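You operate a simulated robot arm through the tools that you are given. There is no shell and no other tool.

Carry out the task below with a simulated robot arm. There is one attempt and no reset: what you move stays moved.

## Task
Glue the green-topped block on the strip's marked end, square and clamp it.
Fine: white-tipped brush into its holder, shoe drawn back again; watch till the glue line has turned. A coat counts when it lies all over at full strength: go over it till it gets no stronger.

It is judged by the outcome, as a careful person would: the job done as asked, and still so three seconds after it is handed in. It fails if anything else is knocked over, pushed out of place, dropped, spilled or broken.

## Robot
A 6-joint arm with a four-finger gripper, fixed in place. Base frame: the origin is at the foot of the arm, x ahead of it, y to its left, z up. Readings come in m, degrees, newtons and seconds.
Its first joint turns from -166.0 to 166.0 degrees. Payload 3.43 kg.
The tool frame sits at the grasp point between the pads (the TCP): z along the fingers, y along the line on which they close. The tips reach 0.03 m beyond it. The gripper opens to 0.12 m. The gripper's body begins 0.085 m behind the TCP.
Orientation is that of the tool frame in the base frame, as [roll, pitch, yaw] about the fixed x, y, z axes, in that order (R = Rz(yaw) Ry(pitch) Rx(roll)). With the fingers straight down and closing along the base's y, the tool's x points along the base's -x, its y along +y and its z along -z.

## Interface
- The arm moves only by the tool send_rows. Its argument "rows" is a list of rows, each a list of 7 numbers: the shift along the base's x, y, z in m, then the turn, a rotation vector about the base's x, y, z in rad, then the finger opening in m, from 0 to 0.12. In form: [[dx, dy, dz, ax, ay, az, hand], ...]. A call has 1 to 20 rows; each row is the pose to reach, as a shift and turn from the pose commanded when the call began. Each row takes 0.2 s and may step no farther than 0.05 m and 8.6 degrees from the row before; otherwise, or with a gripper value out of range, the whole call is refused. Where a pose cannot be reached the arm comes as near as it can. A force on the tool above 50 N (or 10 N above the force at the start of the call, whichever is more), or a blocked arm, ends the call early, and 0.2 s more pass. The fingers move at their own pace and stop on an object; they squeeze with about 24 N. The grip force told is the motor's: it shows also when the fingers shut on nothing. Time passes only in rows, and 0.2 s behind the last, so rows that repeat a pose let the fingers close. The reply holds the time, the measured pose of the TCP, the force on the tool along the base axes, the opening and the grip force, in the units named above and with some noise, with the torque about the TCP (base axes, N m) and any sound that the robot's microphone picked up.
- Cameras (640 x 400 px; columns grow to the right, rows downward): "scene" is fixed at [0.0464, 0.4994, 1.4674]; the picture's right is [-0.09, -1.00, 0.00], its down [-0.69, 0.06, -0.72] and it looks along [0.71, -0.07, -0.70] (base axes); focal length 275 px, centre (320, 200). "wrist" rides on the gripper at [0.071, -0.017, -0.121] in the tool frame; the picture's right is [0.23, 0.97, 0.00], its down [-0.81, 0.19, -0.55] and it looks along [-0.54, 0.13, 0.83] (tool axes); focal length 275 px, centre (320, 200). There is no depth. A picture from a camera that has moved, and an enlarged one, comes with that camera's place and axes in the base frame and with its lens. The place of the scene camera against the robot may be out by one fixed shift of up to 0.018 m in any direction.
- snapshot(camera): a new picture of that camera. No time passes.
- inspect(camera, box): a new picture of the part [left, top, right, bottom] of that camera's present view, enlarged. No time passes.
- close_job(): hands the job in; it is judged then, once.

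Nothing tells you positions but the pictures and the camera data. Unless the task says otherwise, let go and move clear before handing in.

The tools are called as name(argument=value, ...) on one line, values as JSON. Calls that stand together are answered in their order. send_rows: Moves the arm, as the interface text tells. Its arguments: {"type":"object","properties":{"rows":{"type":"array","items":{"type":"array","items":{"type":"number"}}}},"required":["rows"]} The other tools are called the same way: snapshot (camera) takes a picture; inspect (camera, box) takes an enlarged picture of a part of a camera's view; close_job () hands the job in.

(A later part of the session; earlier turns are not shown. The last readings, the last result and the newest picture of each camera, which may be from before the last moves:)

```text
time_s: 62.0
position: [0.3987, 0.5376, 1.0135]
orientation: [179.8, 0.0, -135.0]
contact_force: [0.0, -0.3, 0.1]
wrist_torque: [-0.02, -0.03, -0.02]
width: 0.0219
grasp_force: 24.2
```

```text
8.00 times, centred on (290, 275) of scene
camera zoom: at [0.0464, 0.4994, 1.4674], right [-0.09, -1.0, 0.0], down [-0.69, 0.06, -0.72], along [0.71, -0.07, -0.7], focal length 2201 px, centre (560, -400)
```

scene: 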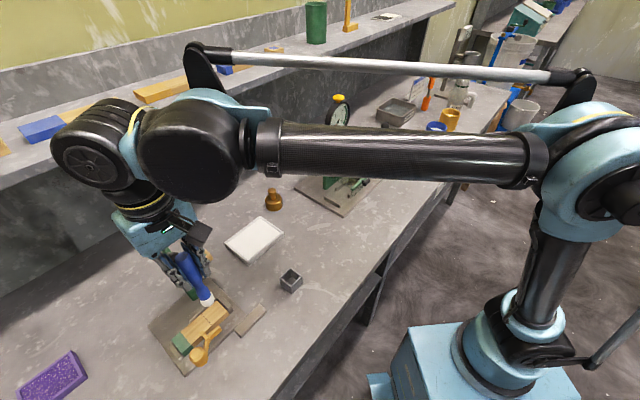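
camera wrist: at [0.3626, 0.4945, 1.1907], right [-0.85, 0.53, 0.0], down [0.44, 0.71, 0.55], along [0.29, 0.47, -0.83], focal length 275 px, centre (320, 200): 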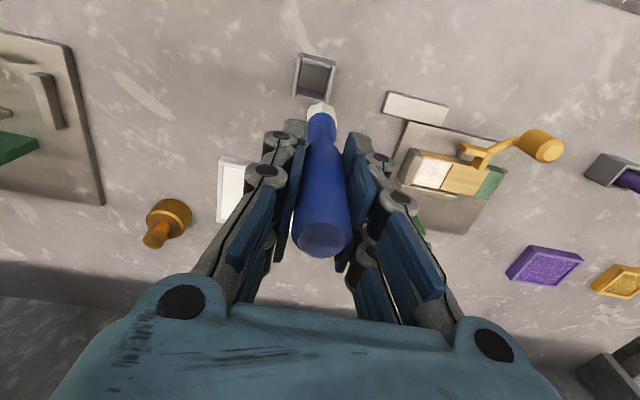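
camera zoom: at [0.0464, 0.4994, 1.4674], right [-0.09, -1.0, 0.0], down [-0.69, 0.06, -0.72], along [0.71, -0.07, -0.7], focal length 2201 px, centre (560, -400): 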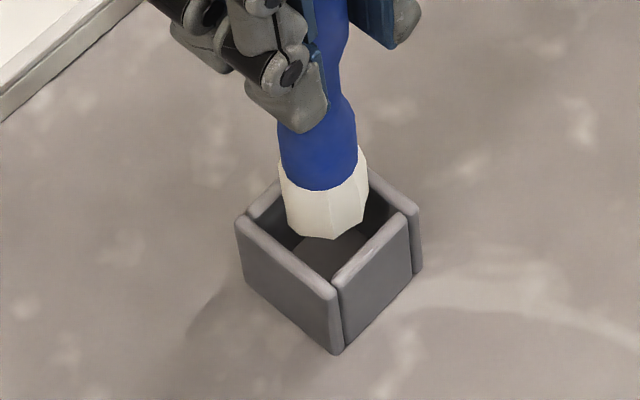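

Now it looks centred over the opening. I'll lower it in small steps, watching the force.

send_rows(rows=[[-0.0005, -0.001, 0, 0, 0, 0, 0], [-0.0005, -0.001, -0.004, 0, 0, 0, 0], [-0.0005, -0.001, -0.008, 0, 0, 0, 0]])

inspect(camera="scene", box=[260, 250, 320, 300])

```text
time_s: 62.8
position: [0.3977, 0.5375, 1.0078]
orientation: [179.9, 0.0, -135.1]
contact_force: [-0.5, -0.2, 0.0]
wrist_torque: [0.01, -0.03, -0.01]
width: 0.022
grasp_force: 24.0
```

```text
8.00 times, centred on (290, 275) of scene
camera zoom: at [0.0464, 0.4994, 1.4674], right [-0.09, -1.0, 0.0], down [-0.69, 0.06, -0.72], along [0.71, -0.07, -0.7], focal length 2201 px, centre (560, -400)
```

zoom: 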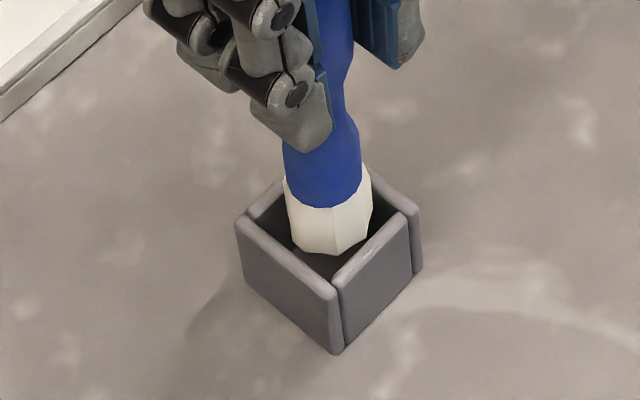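

It is entering without contact. Continuing down.

send_rows(rows=[[0, 0, -0.004, 0, 0, 0, 0], [0, 0, -0.008, 0, 0, 0, 0], [0, 0, -0.012, 0, 0, 0, 0]])

inspect(camera="scene", box=[260, 250, 320, 300])

inspect(camera="wrist", box=[270, 50, 370, 150])

```text
time_s: 63.6
position: [0.3974, 0.5361, 0.994]
orientation: [179.9, 0.0, -135.0]
contact_force: [-1.3, -0.6, -0.3]
wrist_torque: [-0.01, -0.05, 0.0]
width: 0.0217
grasp_force: 24.1
```

```text
8.00 times, centred on (290, 275) of scene
camera zoom: at [0.0464, 0.4994, 1.4674], right [-0.09, -1.0, 0.0], down [-0.69, 0.06, -0.72], along [0.71, -0.07, -0.7], focal length 2201 px, centre (560, -400)
```

zoom: 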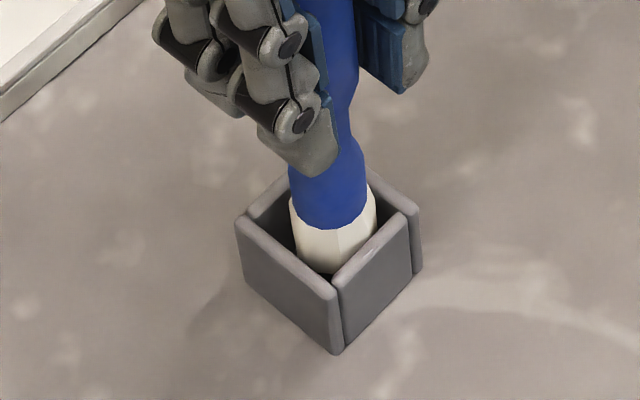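

```text
4.00 times, centred on (320, 100) of wrist
camera zoom: at [0.3596, 0.4744, 1.114], right [-0.85, 0.53, 0.0], down [0.44, 0.71, 0.55], along [0.29, 0.47, -0.83], focal length 1101 px, centre (320, 600)
```

zoom: 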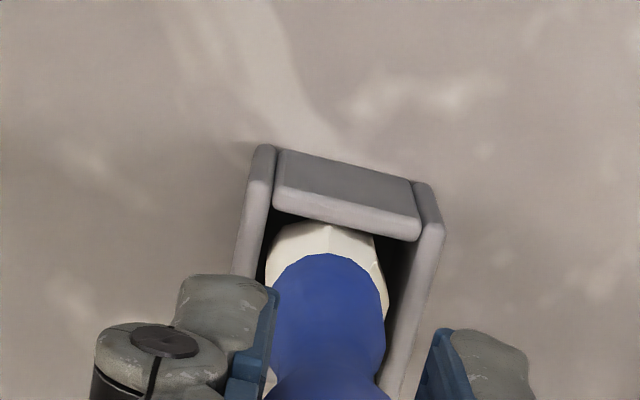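

It's well inside the holder with no contact. I'll lower to the floor.

send_rows(rows=[[0, 0, -0.004, 0, 0, 0, 0], [0, 0, -0.008, 0, 0, 0, 0], [0, 0, -0.012, 0, 0, 0, 0]])

inspect(camera="scene", box=[260, 250, 320, 300])

```text
time_s: 64.4
position: [0.3966, 0.5359, 0.983]
orientation: [179.9, 0.0, -135.0]
contact_force: [0.4, -0.1, 0.2]
wrist_torque: [0.0, -0.01, 0.01]
width: 0.0222
grasp_force: 24.0
```

```text
8.00 times, centred on (290, 275) of scene
camera zoom: at [0.0464, 0.4994, 1.4674], right [-0.09, -1.0, 0.0], down [-0.69, 0.06, -0.72], along [0.71, -0.07, -0.7], focal length 2201 px, centre (560, -400)
```

zoom: 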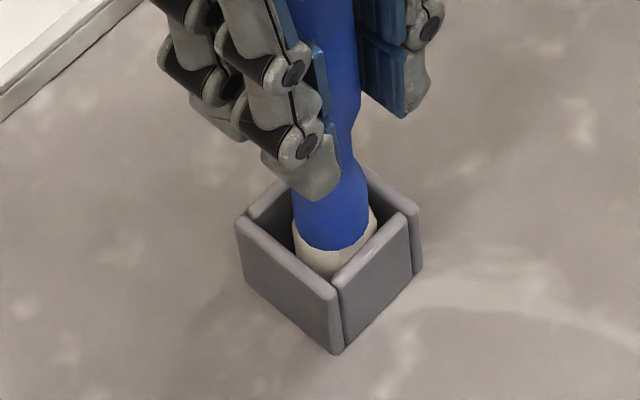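

send_rows(rows=[[0, 0, -0.003, 0, 0, 0, 0], [0, 0, -0.006, 0, 0, 0, 0], [0, 0, -0.008, 0, 0, 0, 0]])

inspect(camera="scene", box=[260, 250, 320, 300])

```text
time_s: 65.2
position: [0.3968, 0.5371, 0.9753]
orientation: [179.9, 0.2, -135.1]
contact_force: [1.2, -0.3, 17.9]
wrist_torque: [-0.1, 0.0, 0.04]
width: 0.0221
grasp_force: 23.8
```

```text
8.00 times, centred on (290, 275) of scene
camera zoom: at [0.0464, 0.4994, 1.4674], right [-0.09, -1.0, 0.0], down [-0.69, 0.06, -0.72], along [0.71, -0.07, -0.7], focal length 2201 px, centre (560, -400)
```

zoom: 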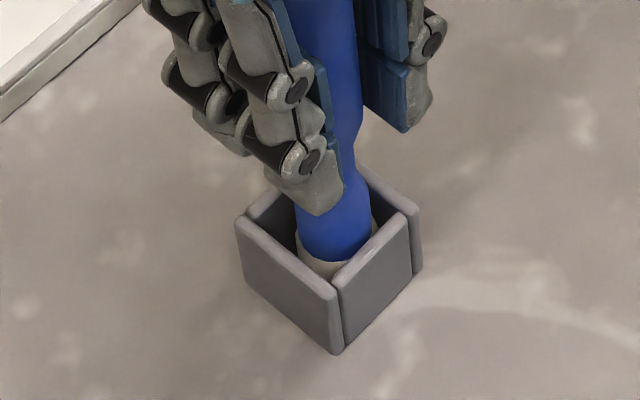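

The brush is seated on the holder floor. I'll open the fingers and rise clear.

send_rows(rows=[[0, 0, 0.001, 0, 0, 0, 0.03], [0, 0, 0.001, 0, 0, 0, 0.06], [0, 0, 0.001, 0, 0, 0, 0.09], [0, 0, 0.001, 0, 0, 0, 0.1]])

inspect(camera="scene", box=[250, 220, 330, 300])

snapshot(camera="wrist")

```text
time_s: 66.2
position: [0.3966, 0.5387, 0.9744]
orientation: [179.9, 0.0, -135.0]
contact_force: [0.3, -1.3, -0.3]
wrist_torque: [0.0, 0.04, 0.01]
width: 0.1
grasp_force: 0.1
```

```text
5.00 times, centred on (290, 260) of scene
camera zoom: at [0.0464, 0.4994, 1.4674], right [-0.09, -1.0, 0.0], down [-0.69, 0.06, -0.72], along [0.71, -0.07, -0.7], focal length 1376 px, centre (470, -100)
```

zoom: 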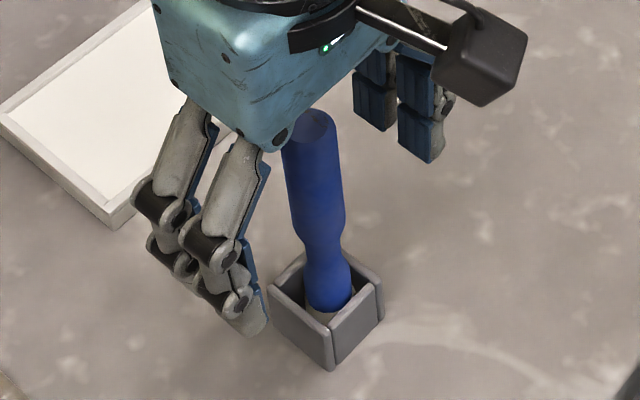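

```text
taken
camera wrist: at [0.3591, 0.4747, 1.095], right [-0.85, 0.53, 0.0], down [0.44, 0.71, 0.55], along [0.29, 0.47, -0.83], focal length 275 px, centre (320, 200)
```

wrist: 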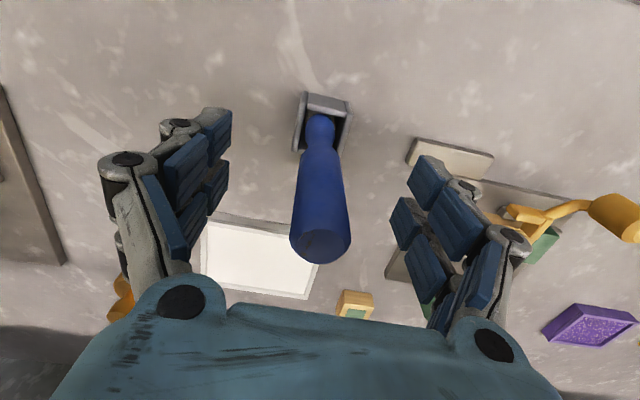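

The brush stands in its holder. I'll rise straight up, then move to look at the block.

send_rows(rows=[[0, 0, 0.04, 0, 0, 0, 0.1], [0, 0, 0.08, 0, 0, 0, 0.12], [0, 0, 0.12, 0, 0, 0, 0.12], [-0.015, 0.033, 0.12, 0, 0, 0, 0.12], [-0.03, 0.066, 0.115, 0, 0, 0, 0.12], [-0.043, 0.098, 0.11, 0, 0, 0, 0.12], [-0.043, 0.098, 0.11, 0, 0, 0, 0.12]])

snapshot(camera="wrist")

inspect(camera="wrist", box=[240, 160, 400, 280])

snapshot(camera="scene")

```text
time_s: 67.8
position: [0.3549, 0.6354, 1.0819]
orientation: [179.9, 0.0, -135.0]
contact_force: [-0.6, -0.3, -0.8]
wrist_torque: [0.03, 0.0, 0.02]
width: 0.1198
grasp_force: 0.0
```

```text
taken
camera wrist: at [0.3174, 0.5742, 1.2022], right [-0.85, 0.53, 0.0], down [0.44, 0.71, 0.55], along [0.29, 0.47, -0.83], focal length 275 px, centre (320, 200)
```

wrist: 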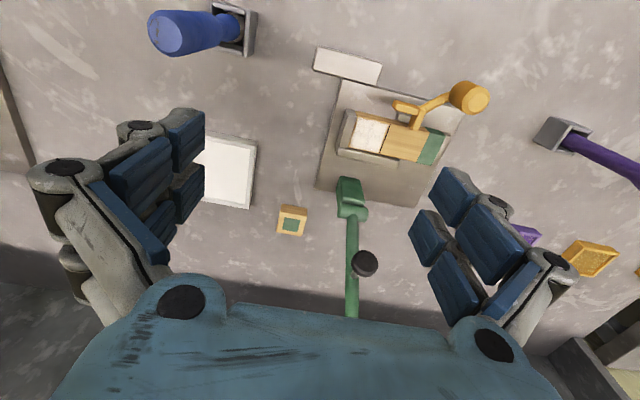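

```text
3.33 times, centred on (320, 220) of wrist
camera zoom: at [0.3174, 0.5742, 1.2022], right [-0.85, 0.53, 0.0], down [0.44, 0.71, 0.55], along [0.29, 0.47, -0.83], focal length 918 px, centre (320, 133)
```

zoom: 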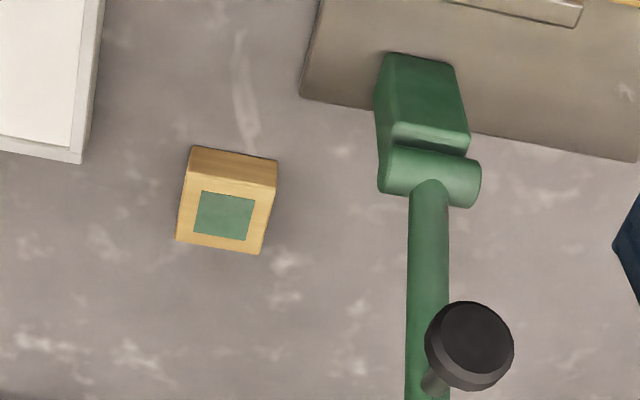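

```text
taken
```

scene: 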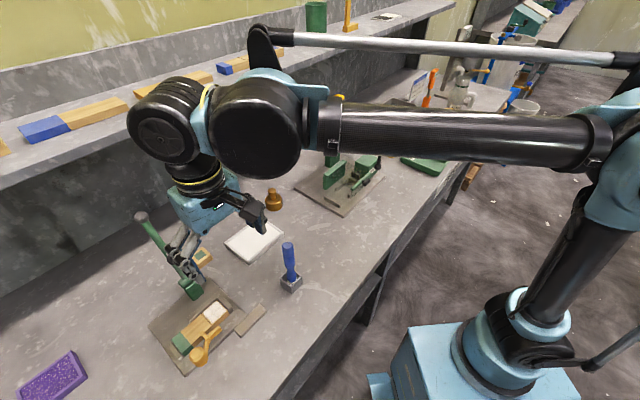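

The block is about 40×38×25 mm, centred near e1≈0.199, e2≈0.894 in the fixture's axes, between the tray and the lever and close under the shelf. I'll approach with the tool leaning back 15° and the fingers partly closed, first moving to a staging pose.

send_rows(rows=[[0.012, -0.002, -0.014, 0.062, -0.062, 0, 0.1], [0.024, -0.004, -0.028, 0.124, -0.124, 0, 0.08], [0.034, -0.006, -0.042, 0.185, -0.185, 0, 0.075], [0.059, 0.019, -0.067, 0.185, -0.185, 0, 0.075], [0.084, 0.044, -0.092, 0.185, -0.185, 0, 0.075], [0.109, 0.069, -0.117, 0.185, -0.185, 0, 0.075], [0.133, 0.093, -0.142, 0.185, -0.185, 0, 0.075], [0.133, 0.093, -0.142, 0.185, -0.185, 0, 0.075]])

snapshot(camera="wrist")

snapshot(camera="scene")

inspect(camera="scene", box=[140, 180, 300, 300])

```text
time_s: 69.6
position: [0.4854, 0.7299, 0.9433]
orientation: [-180.0, 15.1, -135.0]
contact_force: [-0.8, 0.1, 0.0]
wrist_torque: [-0.02, 0.03, -0.04]
width: 0.0749
grasp_force: 0.0
```

```text
taken
camera wrist: at [0.4272, 0.6465, 1.0406], right [-0.85, 0.53, -0.06], down [0.32, 0.59, 0.74], along [0.43, 0.61, -0.67], focal length 275 px, centre (320, 200)
```

wrist: 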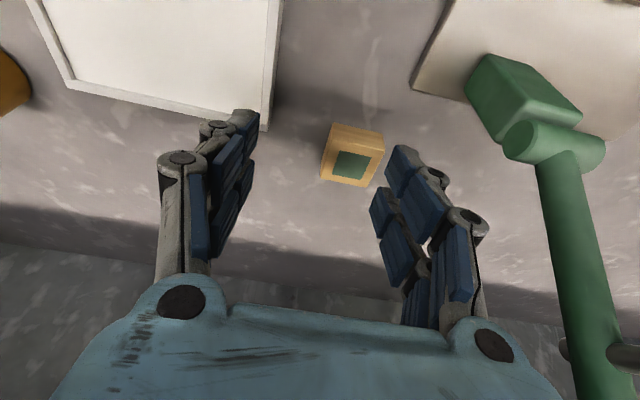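

```text
taken
```

scene: 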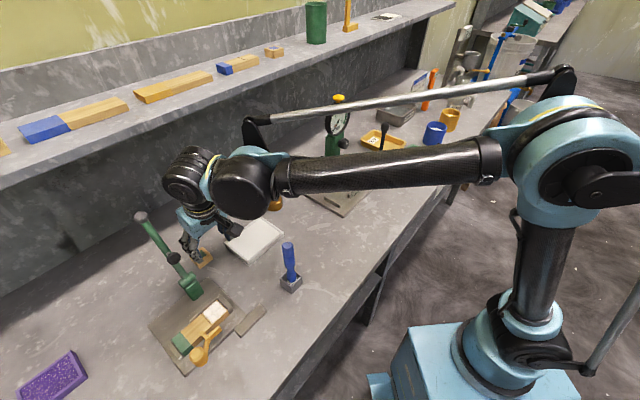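

```text
3.33 times, centred on (220, 240) of scene
camera zoom: at [0.0464, 0.4994, 1.4674], right [-0.09, -1.0, 0.0], down [-0.69, 0.06, -0.72], along [0.71, -0.07, -0.7], focal length 917 px, centre (653, 67)
```

zoom: 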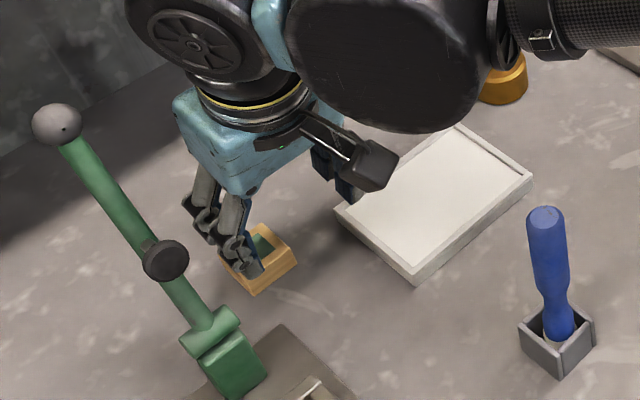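

The block sits between the fingers, slightly to the right. I'll shift over it (biased away from the lever), then lower.

send_rows(rows=[[0.0015, 0.015, 0, 0, 0, 0, 0.075], [0.0026, 0.0308, 0, 0, 0, 0, 0.075], [0.0026, 0.0308, -0.01, 0, 0, 0, 0.075], [0.0026, 0.0308, -0.02, 0, 0, 0, 0.075], [0.0026, 0.0308, -0.02, 0, 0, 0, 0.075]])

snapshot(camera="wrist")

inspect(camera="scene", box=[140, 180, 300, 300])

```text
time_s: 70.8
position: [0.4899, 0.7617, 0.9231]
orientation: [180.0, 15.0, -135.0]
contact_force: [-0.5, 1.2, 0.1]
wrist_torque: [-0.02, -0.02, 0.0]
width: 0.075
grasp_force: 0.1
```

```text
taken
camera wrist: at [0.4318, 0.6789, 1.0208], right [-0.85, 0.53, -0.06], down [0.32, 0.59, 0.74], along [0.43, 0.61, -0.67], focal length 275 px, centre (320, 200)
```

wrist: 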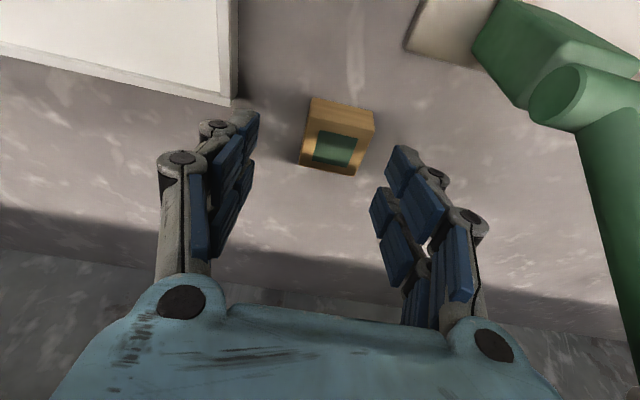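

```text
3.33 times, centred on (220, 240) of scene
camera zoom: at [0.0464, 0.4994, 1.4674], right [-0.09, -1.0, 0.0], down [-0.69, 0.06, -0.72], along [0.71, -0.07, -0.7], focal length 917 px, centre (653, 67)
```

zoom: 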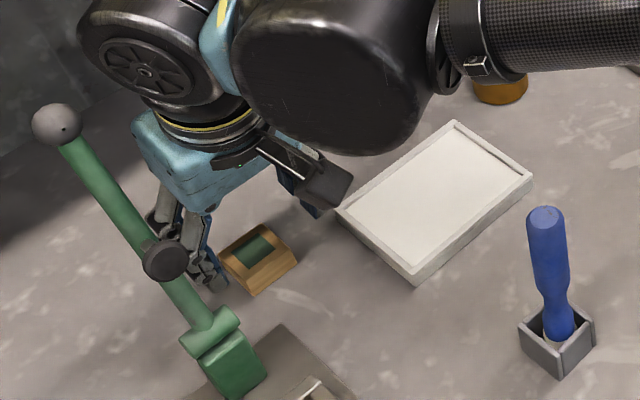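

Clear on both sides. I'll lower the last 26 mm.

send_rows(rows=[[0, 0, -0.007, 0, 0, 0, 0.075], [0, 0, -0.014, 0, 0, 0, 0.075], [0, 0, -0.021, 0, 0, 0, 0.075], [0, 0, -0.026, 0, 0, 0, 0.075], [0, 0, -0.026, 0, 0, 0, 0.075]])

snapshot(camera="wrist")

inspect(camera="wrist", box=[220, 60, 440, 230])

inspect(camera="scene", box=[160, 200, 260, 290])

```text
time_s: 72.0
position: [0.4874, 0.7585, 0.8956]
orientation: [179.9, 15.0, -134.9]
contact_force: [-0.1, 0.4, 0.0]
wrist_torque: [0.02, 0.01, -0.03]
width: 0.0752
grasp_force: 0.1
```

```text
taken
camera wrist: at [0.4309, 0.6769, 0.9934], right [-0.85, 0.53, -0.06], down [0.32, 0.59, 0.74], along [0.43, 0.61, -0.67], focal length 275 px, centre (320, 200)
```

wrist: 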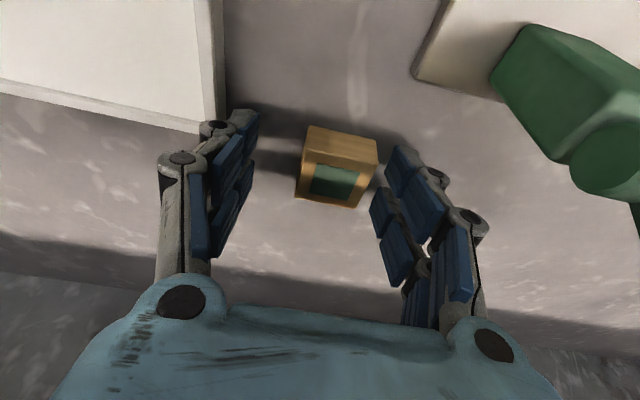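

```text
2.35 times, centred on (330, 145) of wrist
camera zoom: at [0.4309, 0.6769, 0.9934], right [-0.85, 0.53, -0.06], down [0.32, 0.59, 0.74], along [0.43, 0.61, -0.67], focal length 648 px, centre (296, 329)
```

zoom: 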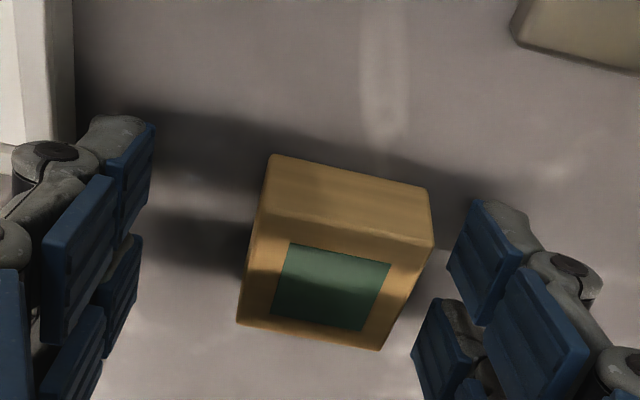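

```text
4.44 times, centred on (210, 245) of scene
camera zoom: at [0.0464, 0.4994, 1.4674], right [-0.09, -1.0, 0.0], down [-0.69, 0.06, -0.72], along [0.71, -0.07, -0.7], focal length 1223 px, centre (809, 0)
```

zoom: 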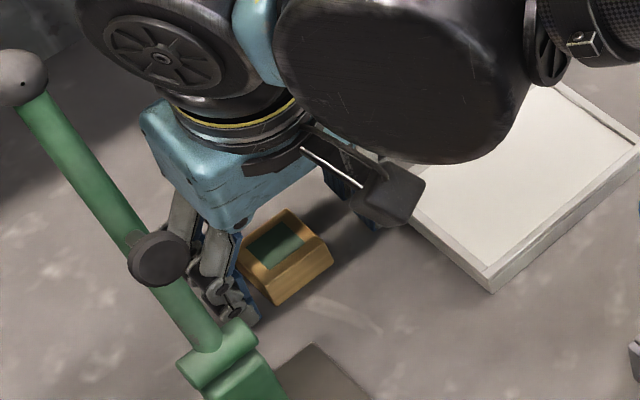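

The pads sit a few millimetres short of the block's middle, so I'll shift 3–4 mm outward and close.

send_rows(rows=[[0.0025, 0.0025, 0, 0, 0, 0, 0.075], [0.0025, 0.0025, 0, 0, 0, 0, 0.06], [0.0025, 0.0025, 0, 0, 0, 0, 0.05], [0.0025, 0.0025, 0, 0, 0, 0, 0.042], [0.0025, 0.0025, 0, 0, 0, 0, 0.03], [0.0025, 0.0025, 0, 0, 0, 0, 0.02], [0.0025, 0.0025, 0, 0, 0, 0, 0.0], [0.0025, 0.0025, 0, 0, 0, 0, 0.0]])

snapshot(camera="wrist")

inspect(camera="wrist", box=[220, 60, 440, 230])

inspect(camera="scene", box=[160, 200, 260, 290])

```text
time_s: 73.8
position: [0.4917, 0.761, 0.8957]
orientation: [179.9, 15.0, -135.0]
contact_force: [-0.6, -0.1, 0.3]
wrist_torque: [-0.01, 0.01, 0.01]
width: 0.039
grasp_force: 23.2
```

```text
taken
camera wrist: at [0.4333, 0.6786, 0.9935], right [-0.85, 0.53, -0.06], down [0.32, 0.59, 0.74], along [0.43, 0.61, -0.67], focal length 275 px, centre (320, 200)
```

wrist: 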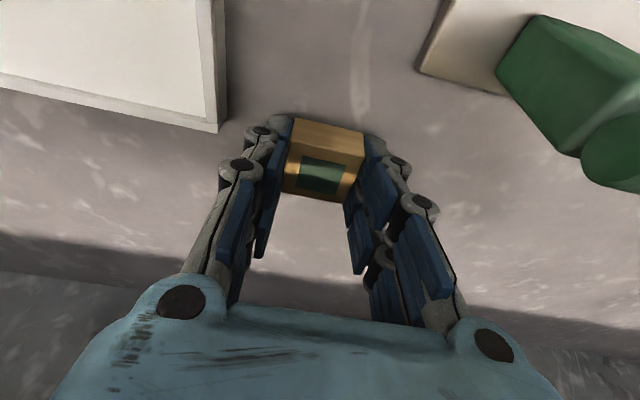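

```text
2.35 times, centred on (330, 145) of wrist
camera zoom: at [0.4333, 0.6786, 0.9935], right [-0.85, 0.53, -0.06], down [0.32, 0.59, 0.74], along [0.43, 0.61, -0.67], focal length 648 px, centre (296, 329)
```

zoom: 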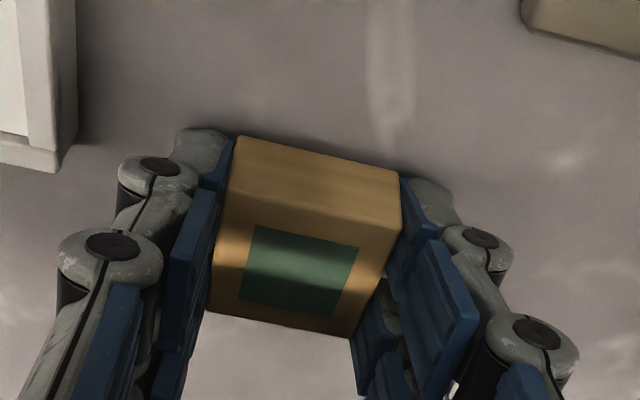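

```text
4.44 times, centred on (210, 245) of scene
camera zoom: at [0.0464, 0.4994, 1.4674], right [-0.09, -1.0, 0.0], down [-0.69, 0.06, -0.72], along [0.71, -0.07, -0.7], focal length 1223 px, centre (809, 0)
```

zoom: 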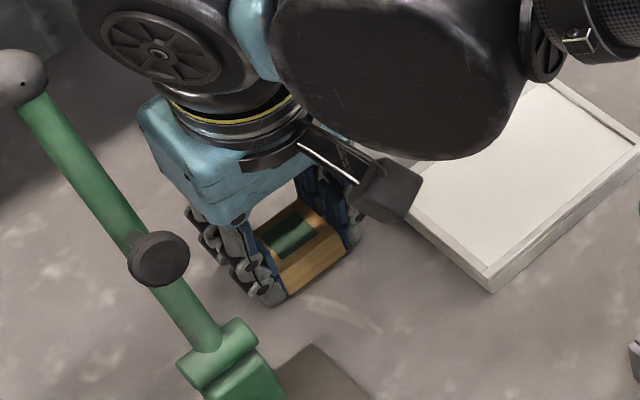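

The block is gripped (39 mm) and aligned with the pads. I'll lift it, back away from lever and shelf, and bring it in front of the fixture, keeping the same tilt so that it stays level.

send_rows(rows=[[0, 0, 0.02, 0, 0, 0, 0], [0, 0, 0.045, 0, 0, 0, 0], [0.0142, -0.0147, 0.05, 0, 0, 0, 0], [-0.017, -0.0423, 0.065, 0, 0, 0, 0], [-0.048, -0.07, 0.08, 0, 0, 0, 0], [-0.079, -0.0975, 0.09, 0, 0, 0, 0], [-0.1103, -0.125, 0.1, 0, 0, 0, 0], [-0.1356, -0.109, 0.1, 0, 0, 0, 0], [-0.161, -0.093, 0.1, 0, 0, 0, 0], [-0.1863, -0.0772, 0.1, 0, 0, 0, 0], [-0.1863, -0.0772, 0.1, 0, 0, 0, 0]])

snapshot(camera="wrist")

snapshot(camera="scene")

inspect(camera="scene", box=[140, 240, 260, 340])

```text
time_s: 76.2
position: [0.3099, 0.684, 0.9944]
orientation: [179.9, 15.1, -135.0]
contact_force: [0.3, -0.3, -0.1]
wrist_torque: [0.0, 0.0, -0.01]
width: 0.0389
grasp_force: 23.7
```

```text
taken
camera wrist: at [0.2504, 0.6011, 1.0917], right [-0.85, 0.53, -0.06], down [0.32, 0.59, 0.74], along [0.43, 0.61, -0.67], focal length 275 px, centre (320, 200)
```

wrist: 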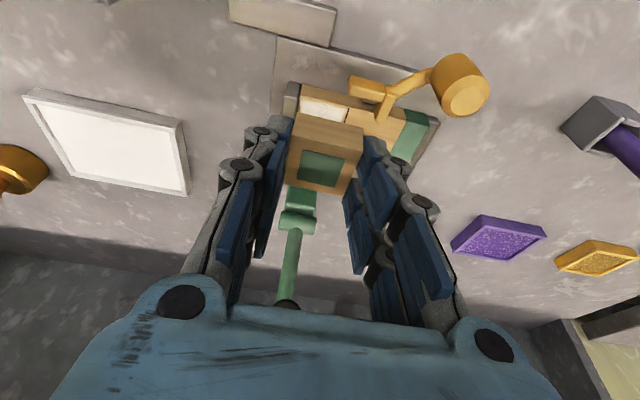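

```text
taken
```

scene: 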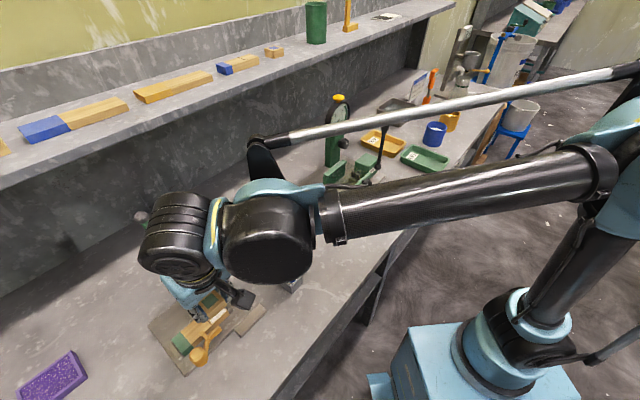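

```text
4.00 times, centred on (200, 290) of scene
camera zoom: at [0.0464, 0.4994, 1.4674], right [-0.09, -1.0, 0.0], down [-0.69, 0.06, -0.72], along [0.71, -0.07, -0.7], focal length 1100 px, centre (800, -160)
```

zoom: 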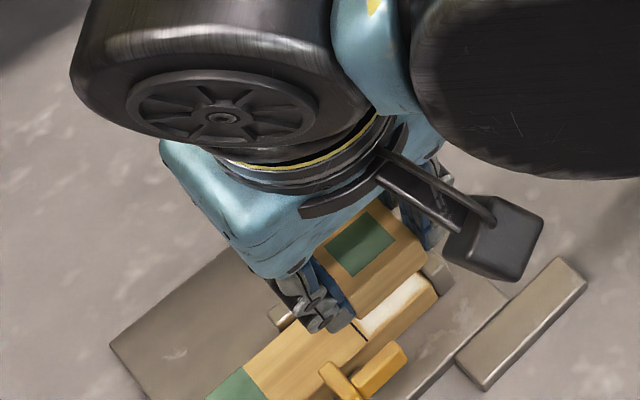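

The block hangs level in front of the fence corner. I'll move it over the marked area and lower it most of the way, then check.

send_rows(rows=[[0.006, 0.008, 0, 0, 0, 0, 0], [0.0125, 0.0162, 0, 0, 0, 0, 0], [0.0125, 0.0162, -0.02, 0, 0, 0, 0], [0.0125, 0.0162, -0.04, 0, 0, 0, 0], [0.0125, 0.0162, -0.052, 0, 0, 0, 0], [0.0125, 0.0162, -0.052, 0, 0, 0, 0]])

snapshot(camera="wrist")

inspect(camera="wrist", box=[240, 60, 440, 220])

inspect(camera="scene", box=[170, 270, 250, 340])

```text
time_s: 77.6
position: [0.3201, 0.7036, 0.9431]
orientation: [180.0, 15.0, -135.0]
contact_force: [1.4, -0.2, -0.9]
wrist_torque: [-0.02, -0.01, 0.01]
width: 0.0392
grasp_force: 23.9
```

```text
taken
camera wrist: at [0.2619, 0.62, 1.0407], right [-0.85, 0.53, -0.06], down [0.32, 0.59, 0.74], along [0.43, 0.61, -0.67], focal length 275 px, centre (320, 200)
```

wrist: 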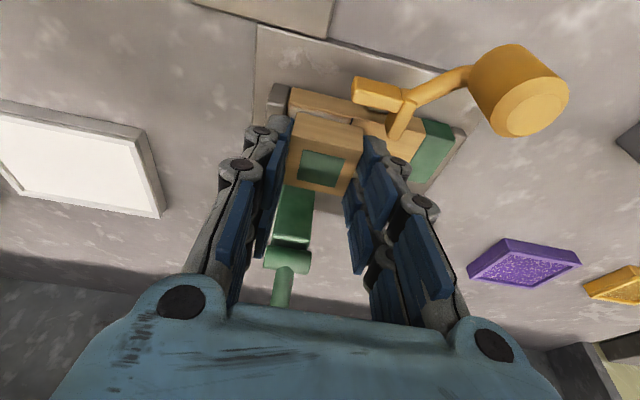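

```text
2.50 times, centred on (340, 140) of wrist
camera zoom: at [0.2619, 0.62, 1.0407], right [-0.85, 0.53, -0.06], down [0.32, 0.59, 0.74], along [0.43, 0.61, -0.67], focal length 688 px, centre (270, 350)
```

zoom: 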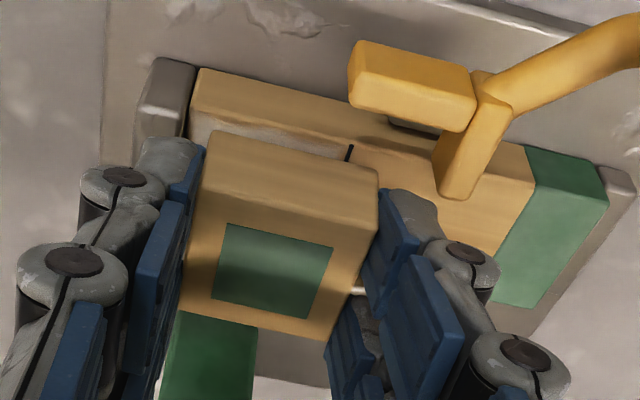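

```text
5.71 times, centred on (210, 305) of scene
camera zoom: at [0.0464, 0.4994, 1.4674], right [-0.09, -1.0, 0.0], down [-0.69, 0.06, -0.72], along [0.71, -0.07, -0.7], focal length 1572 px, centre (949, -400)
```

zoom: 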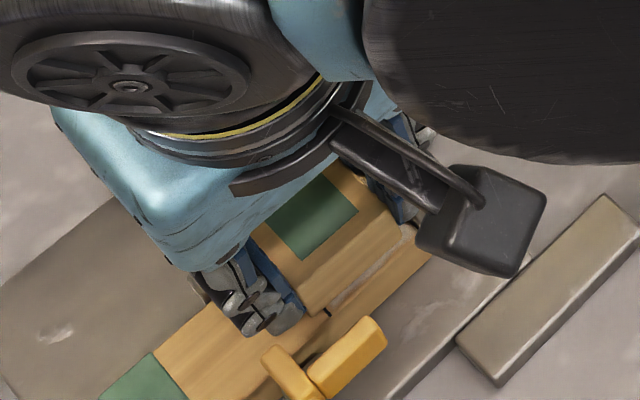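

The block is right above the marked area. I'll shift 3 mm towards the end fence and lower to contact in small steps.

send_rows(rows=[[0.0021, -0.0021, 0, 0, 0, 0, 0], [0.0021, -0.0021, -0.005, 0, 0, 0, 0], [0.0021, -0.0021, -0.009, 0, 0, 0, 0]])

inspect(camera="wrist", box=[240, 60, 440, 220])

```text
time_s: 78.4
position: [0.3223, 0.7003, 0.9349]
orientation: [179.9, 14.9, -135.0]
contact_force: [-0.3, -0.6, -0.2]
wrist_torque: [-0.01, 0.04, -0.03]
width: 0.0391
grasp_force: 24.4
```

```text
2.50 times, centred on (340, 140) of wrist
camera zoom: at [0.2627, 0.6177, 1.0327], right [-0.85, 0.53, -0.06], down [0.32, 0.59, 0.74], along [0.43, 0.61, -0.67], focal length 688 px, centre (270, 350)
```

zoom: 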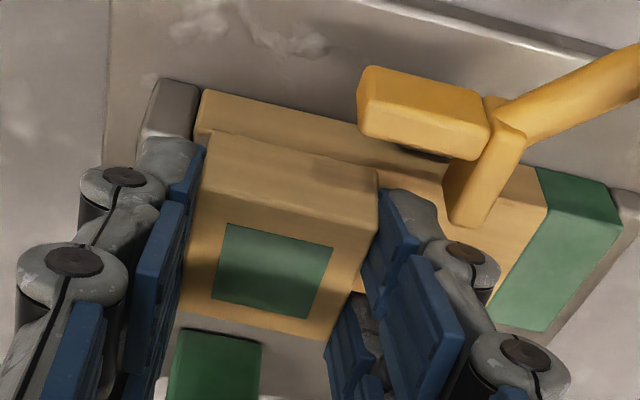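

send_rows(rows=[[0, 0, -0.002, 0, 0, 0, 0], [0, 0, -0.004, 0, 0, 0, 0]])

```text
time_s: 79.0
position: [0.3204, 0.7, 0.9321]
orientation: [179.9, 15.1, -135.0]
contact_force: [-1.1, 3.4, 15.8]
wrist_torque: [0.4, -0.23, 0.09]
width: 0.0394
grasp_force: 24.0
```

Contact at about 16 N. Let me look before releasing.

inspect(camera="wrist", box=[240, 60, 400, 180])

inspect(camera="scene", box=[170, 270, 250, 340])

inspect(camera="scene", box=[195, 285, 235, 320])

```text
3.33 times, centred on (320, 120) of wrist
camera zoom: at [0.2621, 0.6166, 1.0288], right [-0.85, 0.53, -0.06], down [0.32, 0.59, 0.74], along [0.43, 0.61, -0.66], focal length 918 px, centre (320, 467)
```

zoom: 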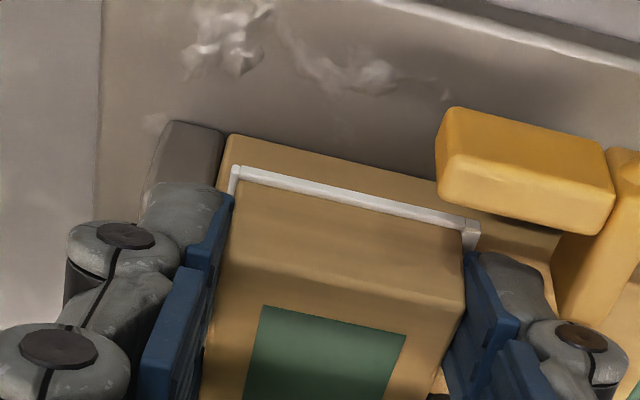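

```text
5.71 times, centred on (210, 305) of scene
camera zoom: at [0.0464, 0.4994, 1.4674], right [-0.09, -1.0, 0.0], down [-0.69, 0.06, -0.72], along [0.71, -0.07, -0.7], focal length 1572 px, centre (949, -400)
```

zoom: 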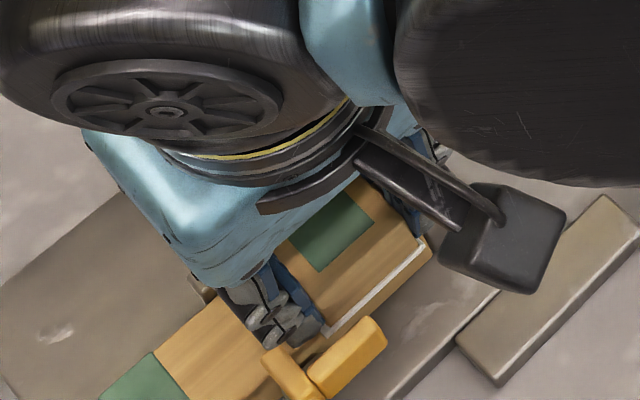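

```text
11.43 times, centred on (215, 302) of scene
camera zoom: at [0.0464, 0.4994, 1.4674], right [-0.09, -1.0, 0.0], down [-0.69, 0.06, -0.72], along [0.71, -0.07, -0.7], focal length 3144 px, centre (1520, -971)
```

zoom: 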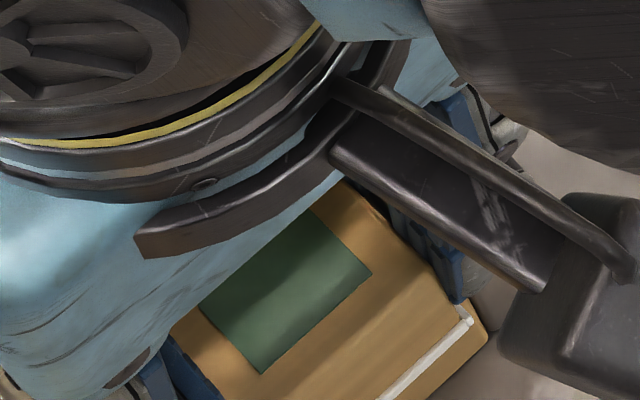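

A white glue line now shows around the block's base, so it's seated on the glue. I'll ease off, open the fingers a little, and rise.

send_rows(rows=[[0, 0, 0.001, 0, 0, 0, 0.039], [0, 0, 0.001, 0, 0, 0, 0.045], [0, 0, 0.001, 0, 0, 0, 0.052], [0, 0, 0.001, 0, 0, 0, 0.056], [0, 0, 0.001, 0, 0, 0, 0.056]])

inspect(camera="wrist", box=[240, 60, 400, 180])

```text
time_s: 80.2
position: [0.3212, 0.6989, 0.9317]
orientation: [179.9, 15.0, -135.0]
contact_force: [1.5, -0.7, -0.2]
wrist_torque: [-0.04, -0.03, 0.02]
width: 0.0564
grasp_force: 0.1
```

```text
3.33 times, centred on (320, 120) of wrist
camera zoom: at [0.2631, 0.6168, 1.0292], right [-0.85, 0.53, -0.06], down [0.32, 0.59, 0.74], along [0.43, 0.61, -0.67], focal length 918 px, centre (320, 467)
```

zoom: 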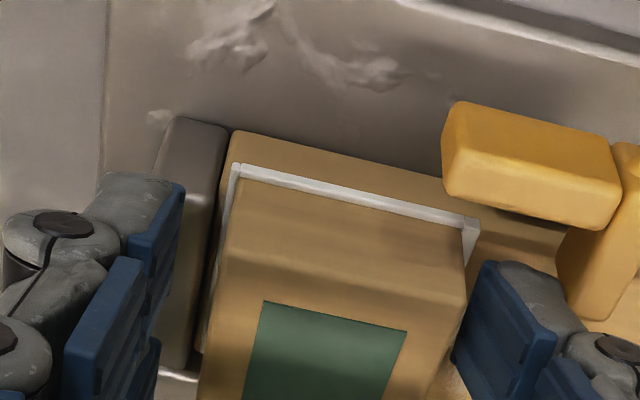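

send_rows(rows=[[0, 0, 0.015, 0, 0, 0, 0.056], [0, 0, 0.04, 0, 0, 0, 0.06], [0, 0, 0.08, 0, 0, 0, 0.06], [-0.02, -0.03, 0.1, 0, 0, 0, 0.06], [-0.035, -0.06, 0.11, 0, 0, 0, 0.06], [-0.035, -0.06, 0.11, 0, 0, 0, 0.06]])

snapshot(camera="wrist")

inspect(camera="wrist", box=[220, 60, 460, 220])

inspect(camera="scene", box=[170, 270, 250, 340])

```text
time_s: 81.6
position: [0.2876, 0.6354, 1.0406]
orientation: [-180.0, 15.0, -135.0]
contact_force: [-0.1, 0.7, 0.1]
wrist_torque: [-0.02, 0.02, -0.03]
width: 0.0599
grasp_force: 0.0
```

```text
taken
camera wrist: at [0.2299, 0.5534, 1.1383], right [-0.85, 0.53, -0.06], down [0.32, 0.59, 0.74], along [0.43, 0.61, -0.67], focal length 275 px, centre (320, 200)
```

wrist: 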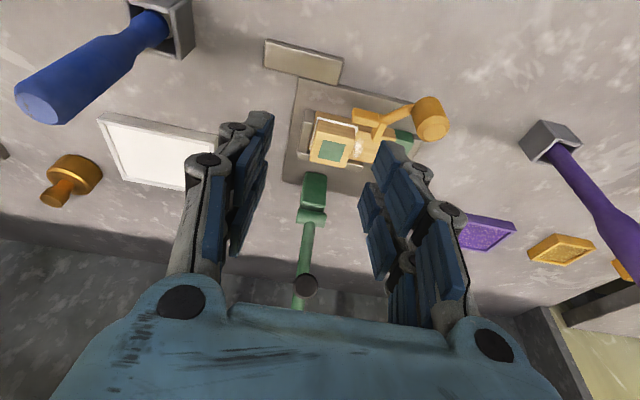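

```text
2.50 times, centred on (340, 140) of wrist
camera zoom: at [0.2299, 0.5534, 1.1383], right [-0.85, 0.53, -0.06], down [0.32, 0.59, 0.74], along [0.43, 0.61, -0.67], focal length 688 px, centre (270, 350)
```

zoom: 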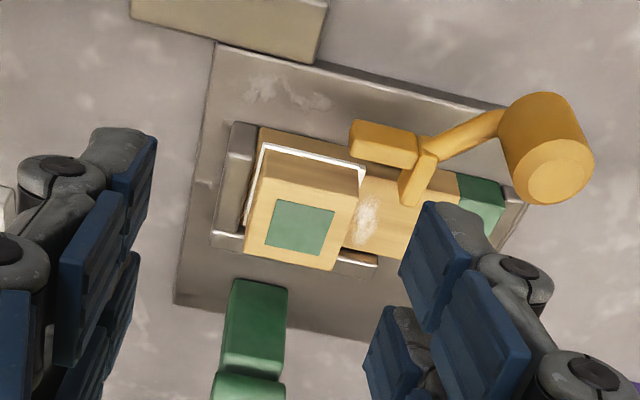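

```text
5.71 times, centred on (210, 305) of scene
camera zoom: at [0.0464, 0.4994, 1.4674], right [-0.09, -1.0, 0.0], down [-0.69, 0.06, -0.72], along [0.71, -0.07, -0.7], focal length 1572 px, centre (949, -400)
```

zoom: 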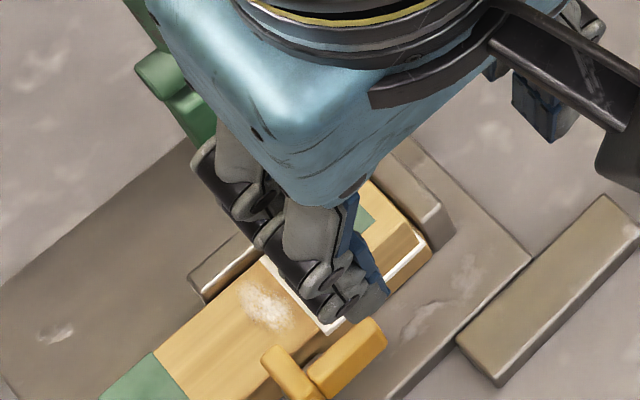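

The block stands on the marked end with a white glue line. I'll move aside to get a clear look at the fixture and shoe.

send_rows(rows=[[0.02, -0.035, 0.01, 0, 0, 0, 0.06], [0.04, -0.07, 0.02, 0, 0, 0, 0.06], [0.05, -0.09, 0.03, 0, 0, 0, 0.06], [0.05, -0.09, 0.03, 0, 0, 0, 0.06]])

inspect(camera="scene", box=[170, 275, 250, 345])

inspect(camera="scene", box=[185, 285, 230, 320])

snapshot(camera="wrist")

```text
time_s: 82.6
position: [0.3354, 0.5453, 1.0729]
orientation: [-180.0, 14.9, -135.0]
contact_force: [-0.1, 0.2, -0.3]
wrist_torque: [0.0, 0.04, 0.0]
width: 0.0603
grasp_force: 0.1
```

```text
5.71 times, centred on (210, 310) of scene
camera zoom: at [0.0464, 0.4994, 1.4674], right [-0.09, -1.0, 0.0], down [-0.69, 0.06, -0.72], along [0.71, -0.07, -0.7], focal length 1572 px, centre (949, -429)
```

zoom: 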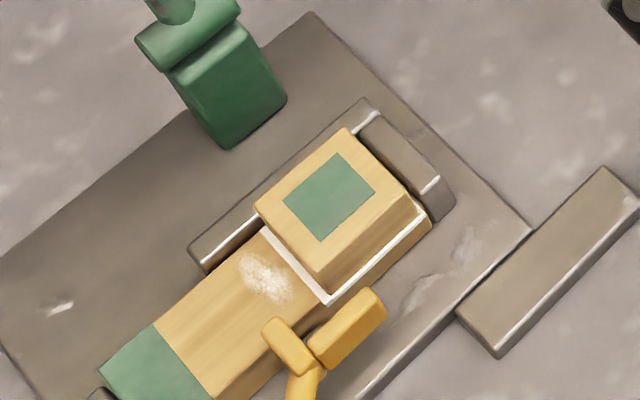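

```text
11.43 times, centred on (208, 302) of scene
camera zoom: at [0.0464, 0.4994, 1.4674], right [-0.09, -1.0, 0.0], down [-0.69, 0.06, -0.72], along [0.71, -0.07, -0.7], focal length 3144 px, centre (1606, -971)
```

zoom: 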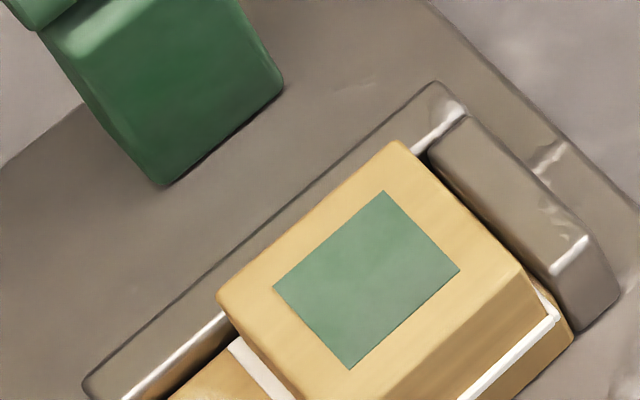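

```text
taken
camera wrist: at [0.2773, 0.4632, 1.1702], right [-0.85, 0.53, -0.06], down [0.32, 0.59, 0.74], along [0.43, 0.61, -0.67], focal length 275 px, centre (320, 200)
```

wrist: 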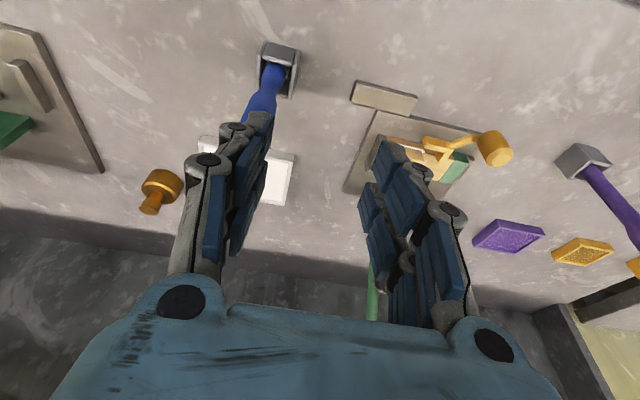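

The block lies over the marked area, a few millimetres off the fences; the shoe's push direction towards the fence corner is straight along +x. I'll upright the tool, turn it so the fingers close along y, and go above the shoe's knob near (0.232, 0.704).

send_rows(rows=[[-0.02, 0.03, 0.0, -0.0925, 0.0925, 0, 0.06], [-0.04, 0.06, 0.0, -0.185, 0.185, 0, 0.06], [-0.06, 0.09, 0.0, -0.185, 0.185, 0, 0.06], [-0.08, 0.12, 0.0, -0.185, 0.185, 0, 0.06], [-0.1, 0.15, 0.0, -0.185, 0.185, 0, 0.06], [-0.1037, 0.1583, 0.0, -0.185, 0.185, 0, 0.06]])

send_rows(rows=[[0, 0, 0, 0, 0, -0.13, 0.06], [0, 0, 0, 0, 0, -0.26, 0.06], [0, 0, 0, 0, 0, -0.39, 0.06], [0, 0, 0, 0, 0, -0.52, 0.06], [0, 0, 0, 0, 0, -0.65, 0.06], [0, 0, 0, 0, 0, -0.785, 0.06], [0, 0, 0, 0, 0, -0.785, 0.06]])

snapshot(camera="wrist")

inspect(camera="wrist", box=[240, 60, 400, 220])

inspect(camera="scene", box=[140, 240, 260, 360])

```text
time_s: 84.0
position: [0.2312, 0.7088, 1.0758]
orientation: [179.8, 0.0, -135.0]
contact_force: [0.4, 0.9, 0.9]
wrist_torque: [0.04, -0.02, -0.01]
width: 0.0601
grasp_force: 0.0
```

```text
time_s: 85.6
position: [0.2315, 0.707, 1.0716]
orientation: [179.9, -0.1, 179.9]
contact_force: [-0.9, -0.7, -0.1]
wrist_torque: [0.0, 0.02, 0.0]
width: 0.0601
grasp_force: 0.1
```

```text
taken
camera wrist: at [0.1612, 0.6905, 1.1931], right [-0.23, 0.97, 0.0], down [0.81, 0.19, 0.55], along [0.54, 0.13, -0.83], focal length 275 px, centre (320, 200)
```

wrist: 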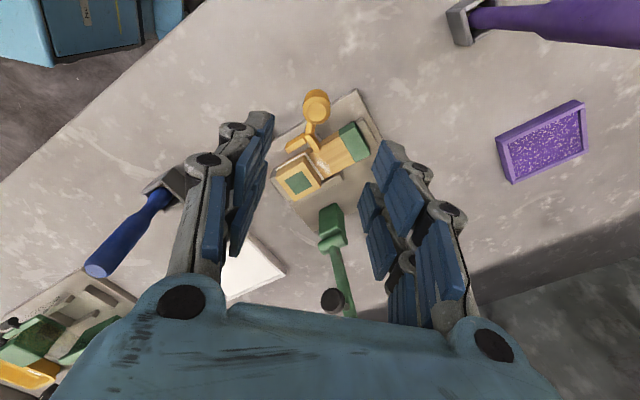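

```text
2.50 times, centred on (320, 140) of wrist
camera zoom: at [0.1612, 0.6905, 1.1931], right [-0.23, 0.97, 0.0], down [0.81, 0.19, 0.55], along [0.54, 0.13, -0.83], focal length 688 px, centre (320, 350)
```

zoom: 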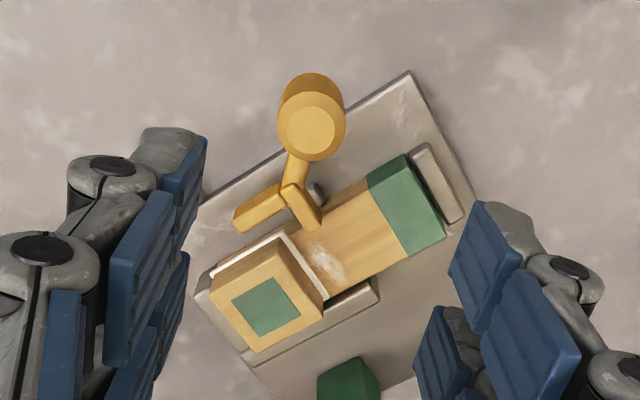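

```text
3.33 times, centred on (200, 300) of scene
camera zoom: at [0.0464, 0.4994, 1.4674], right [-0.09, -1.0, 0.0], down [-0.69, 0.06, -0.72], along [0.71, -0.07, -0.7], focal length 917 px, centre (720, -133)
```

zoom: 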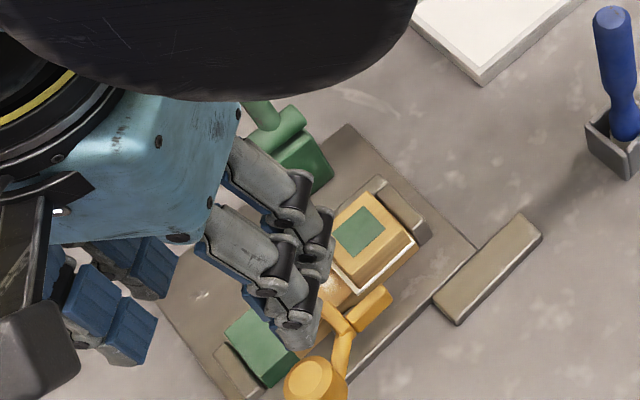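

The knob sits almost exactly under the tool. I'll centre on it and lower around it.

send_rows(rows=[[0.0008, -0.0035, -0.035, 0, 0, 0, 0.06], [0.0008, -0.0035, -0.07, 0, 0, 0, 0.06], [0.0008, -0.0035, -0.1, 0, 0, 0, 0.06], [0.0008, -0.0035, -0.1, 0, 0, 0, 0.06]])

snapshot(camera="wrist")

inspect(camera="wrist", box=[220, 60, 420, 220])

```text
time_s: 86.6
position: [0.2317, 0.7054, 0.9723]
orientation: [179.8, -0.1, -180.0]
contact_force: [-0.1, 0.0, 0.7]
wrist_torque: [-0.02, -0.02, 0.02]
width: 0.0601
grasp_force: 0.0
```

```text
taken
camera wrist: at [0.1611, 0.689, 1.0925], right [-0.23, 0.97, 0.0], down [0.81, 0.19, 0.55], along [0.54, 0.13, -0.83], focal length 275 px, centre (320, 200)
```

wrist: 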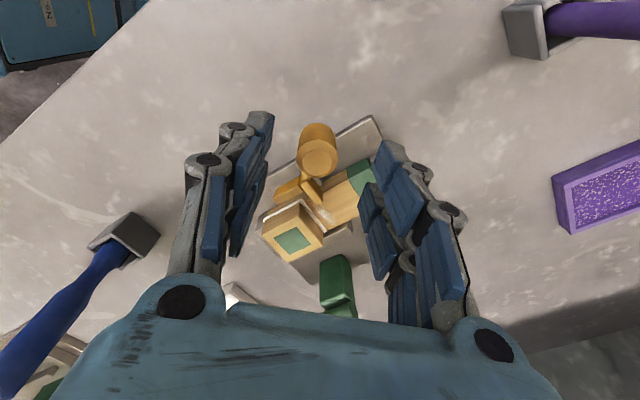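

```text
2.50 times, centred on (320, 140) of wrist
camera zoom: at [0.1611, 0.689, 1.0925], right [-0.23, 0.97, 0.0], down [0.81, 0.19, 0.55], along [0.54, 0.13, -0.83], focal length 688 px, centre (320, 350)
```

zoom: 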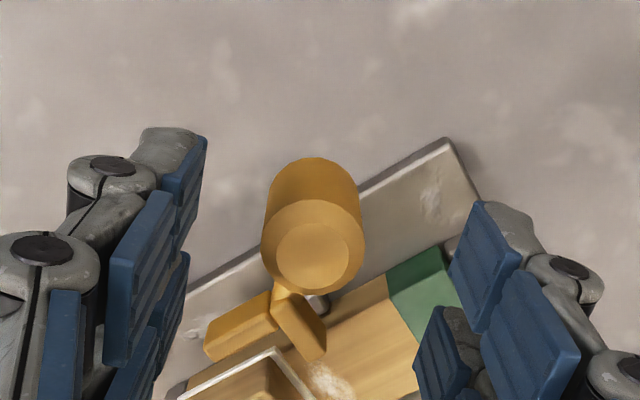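

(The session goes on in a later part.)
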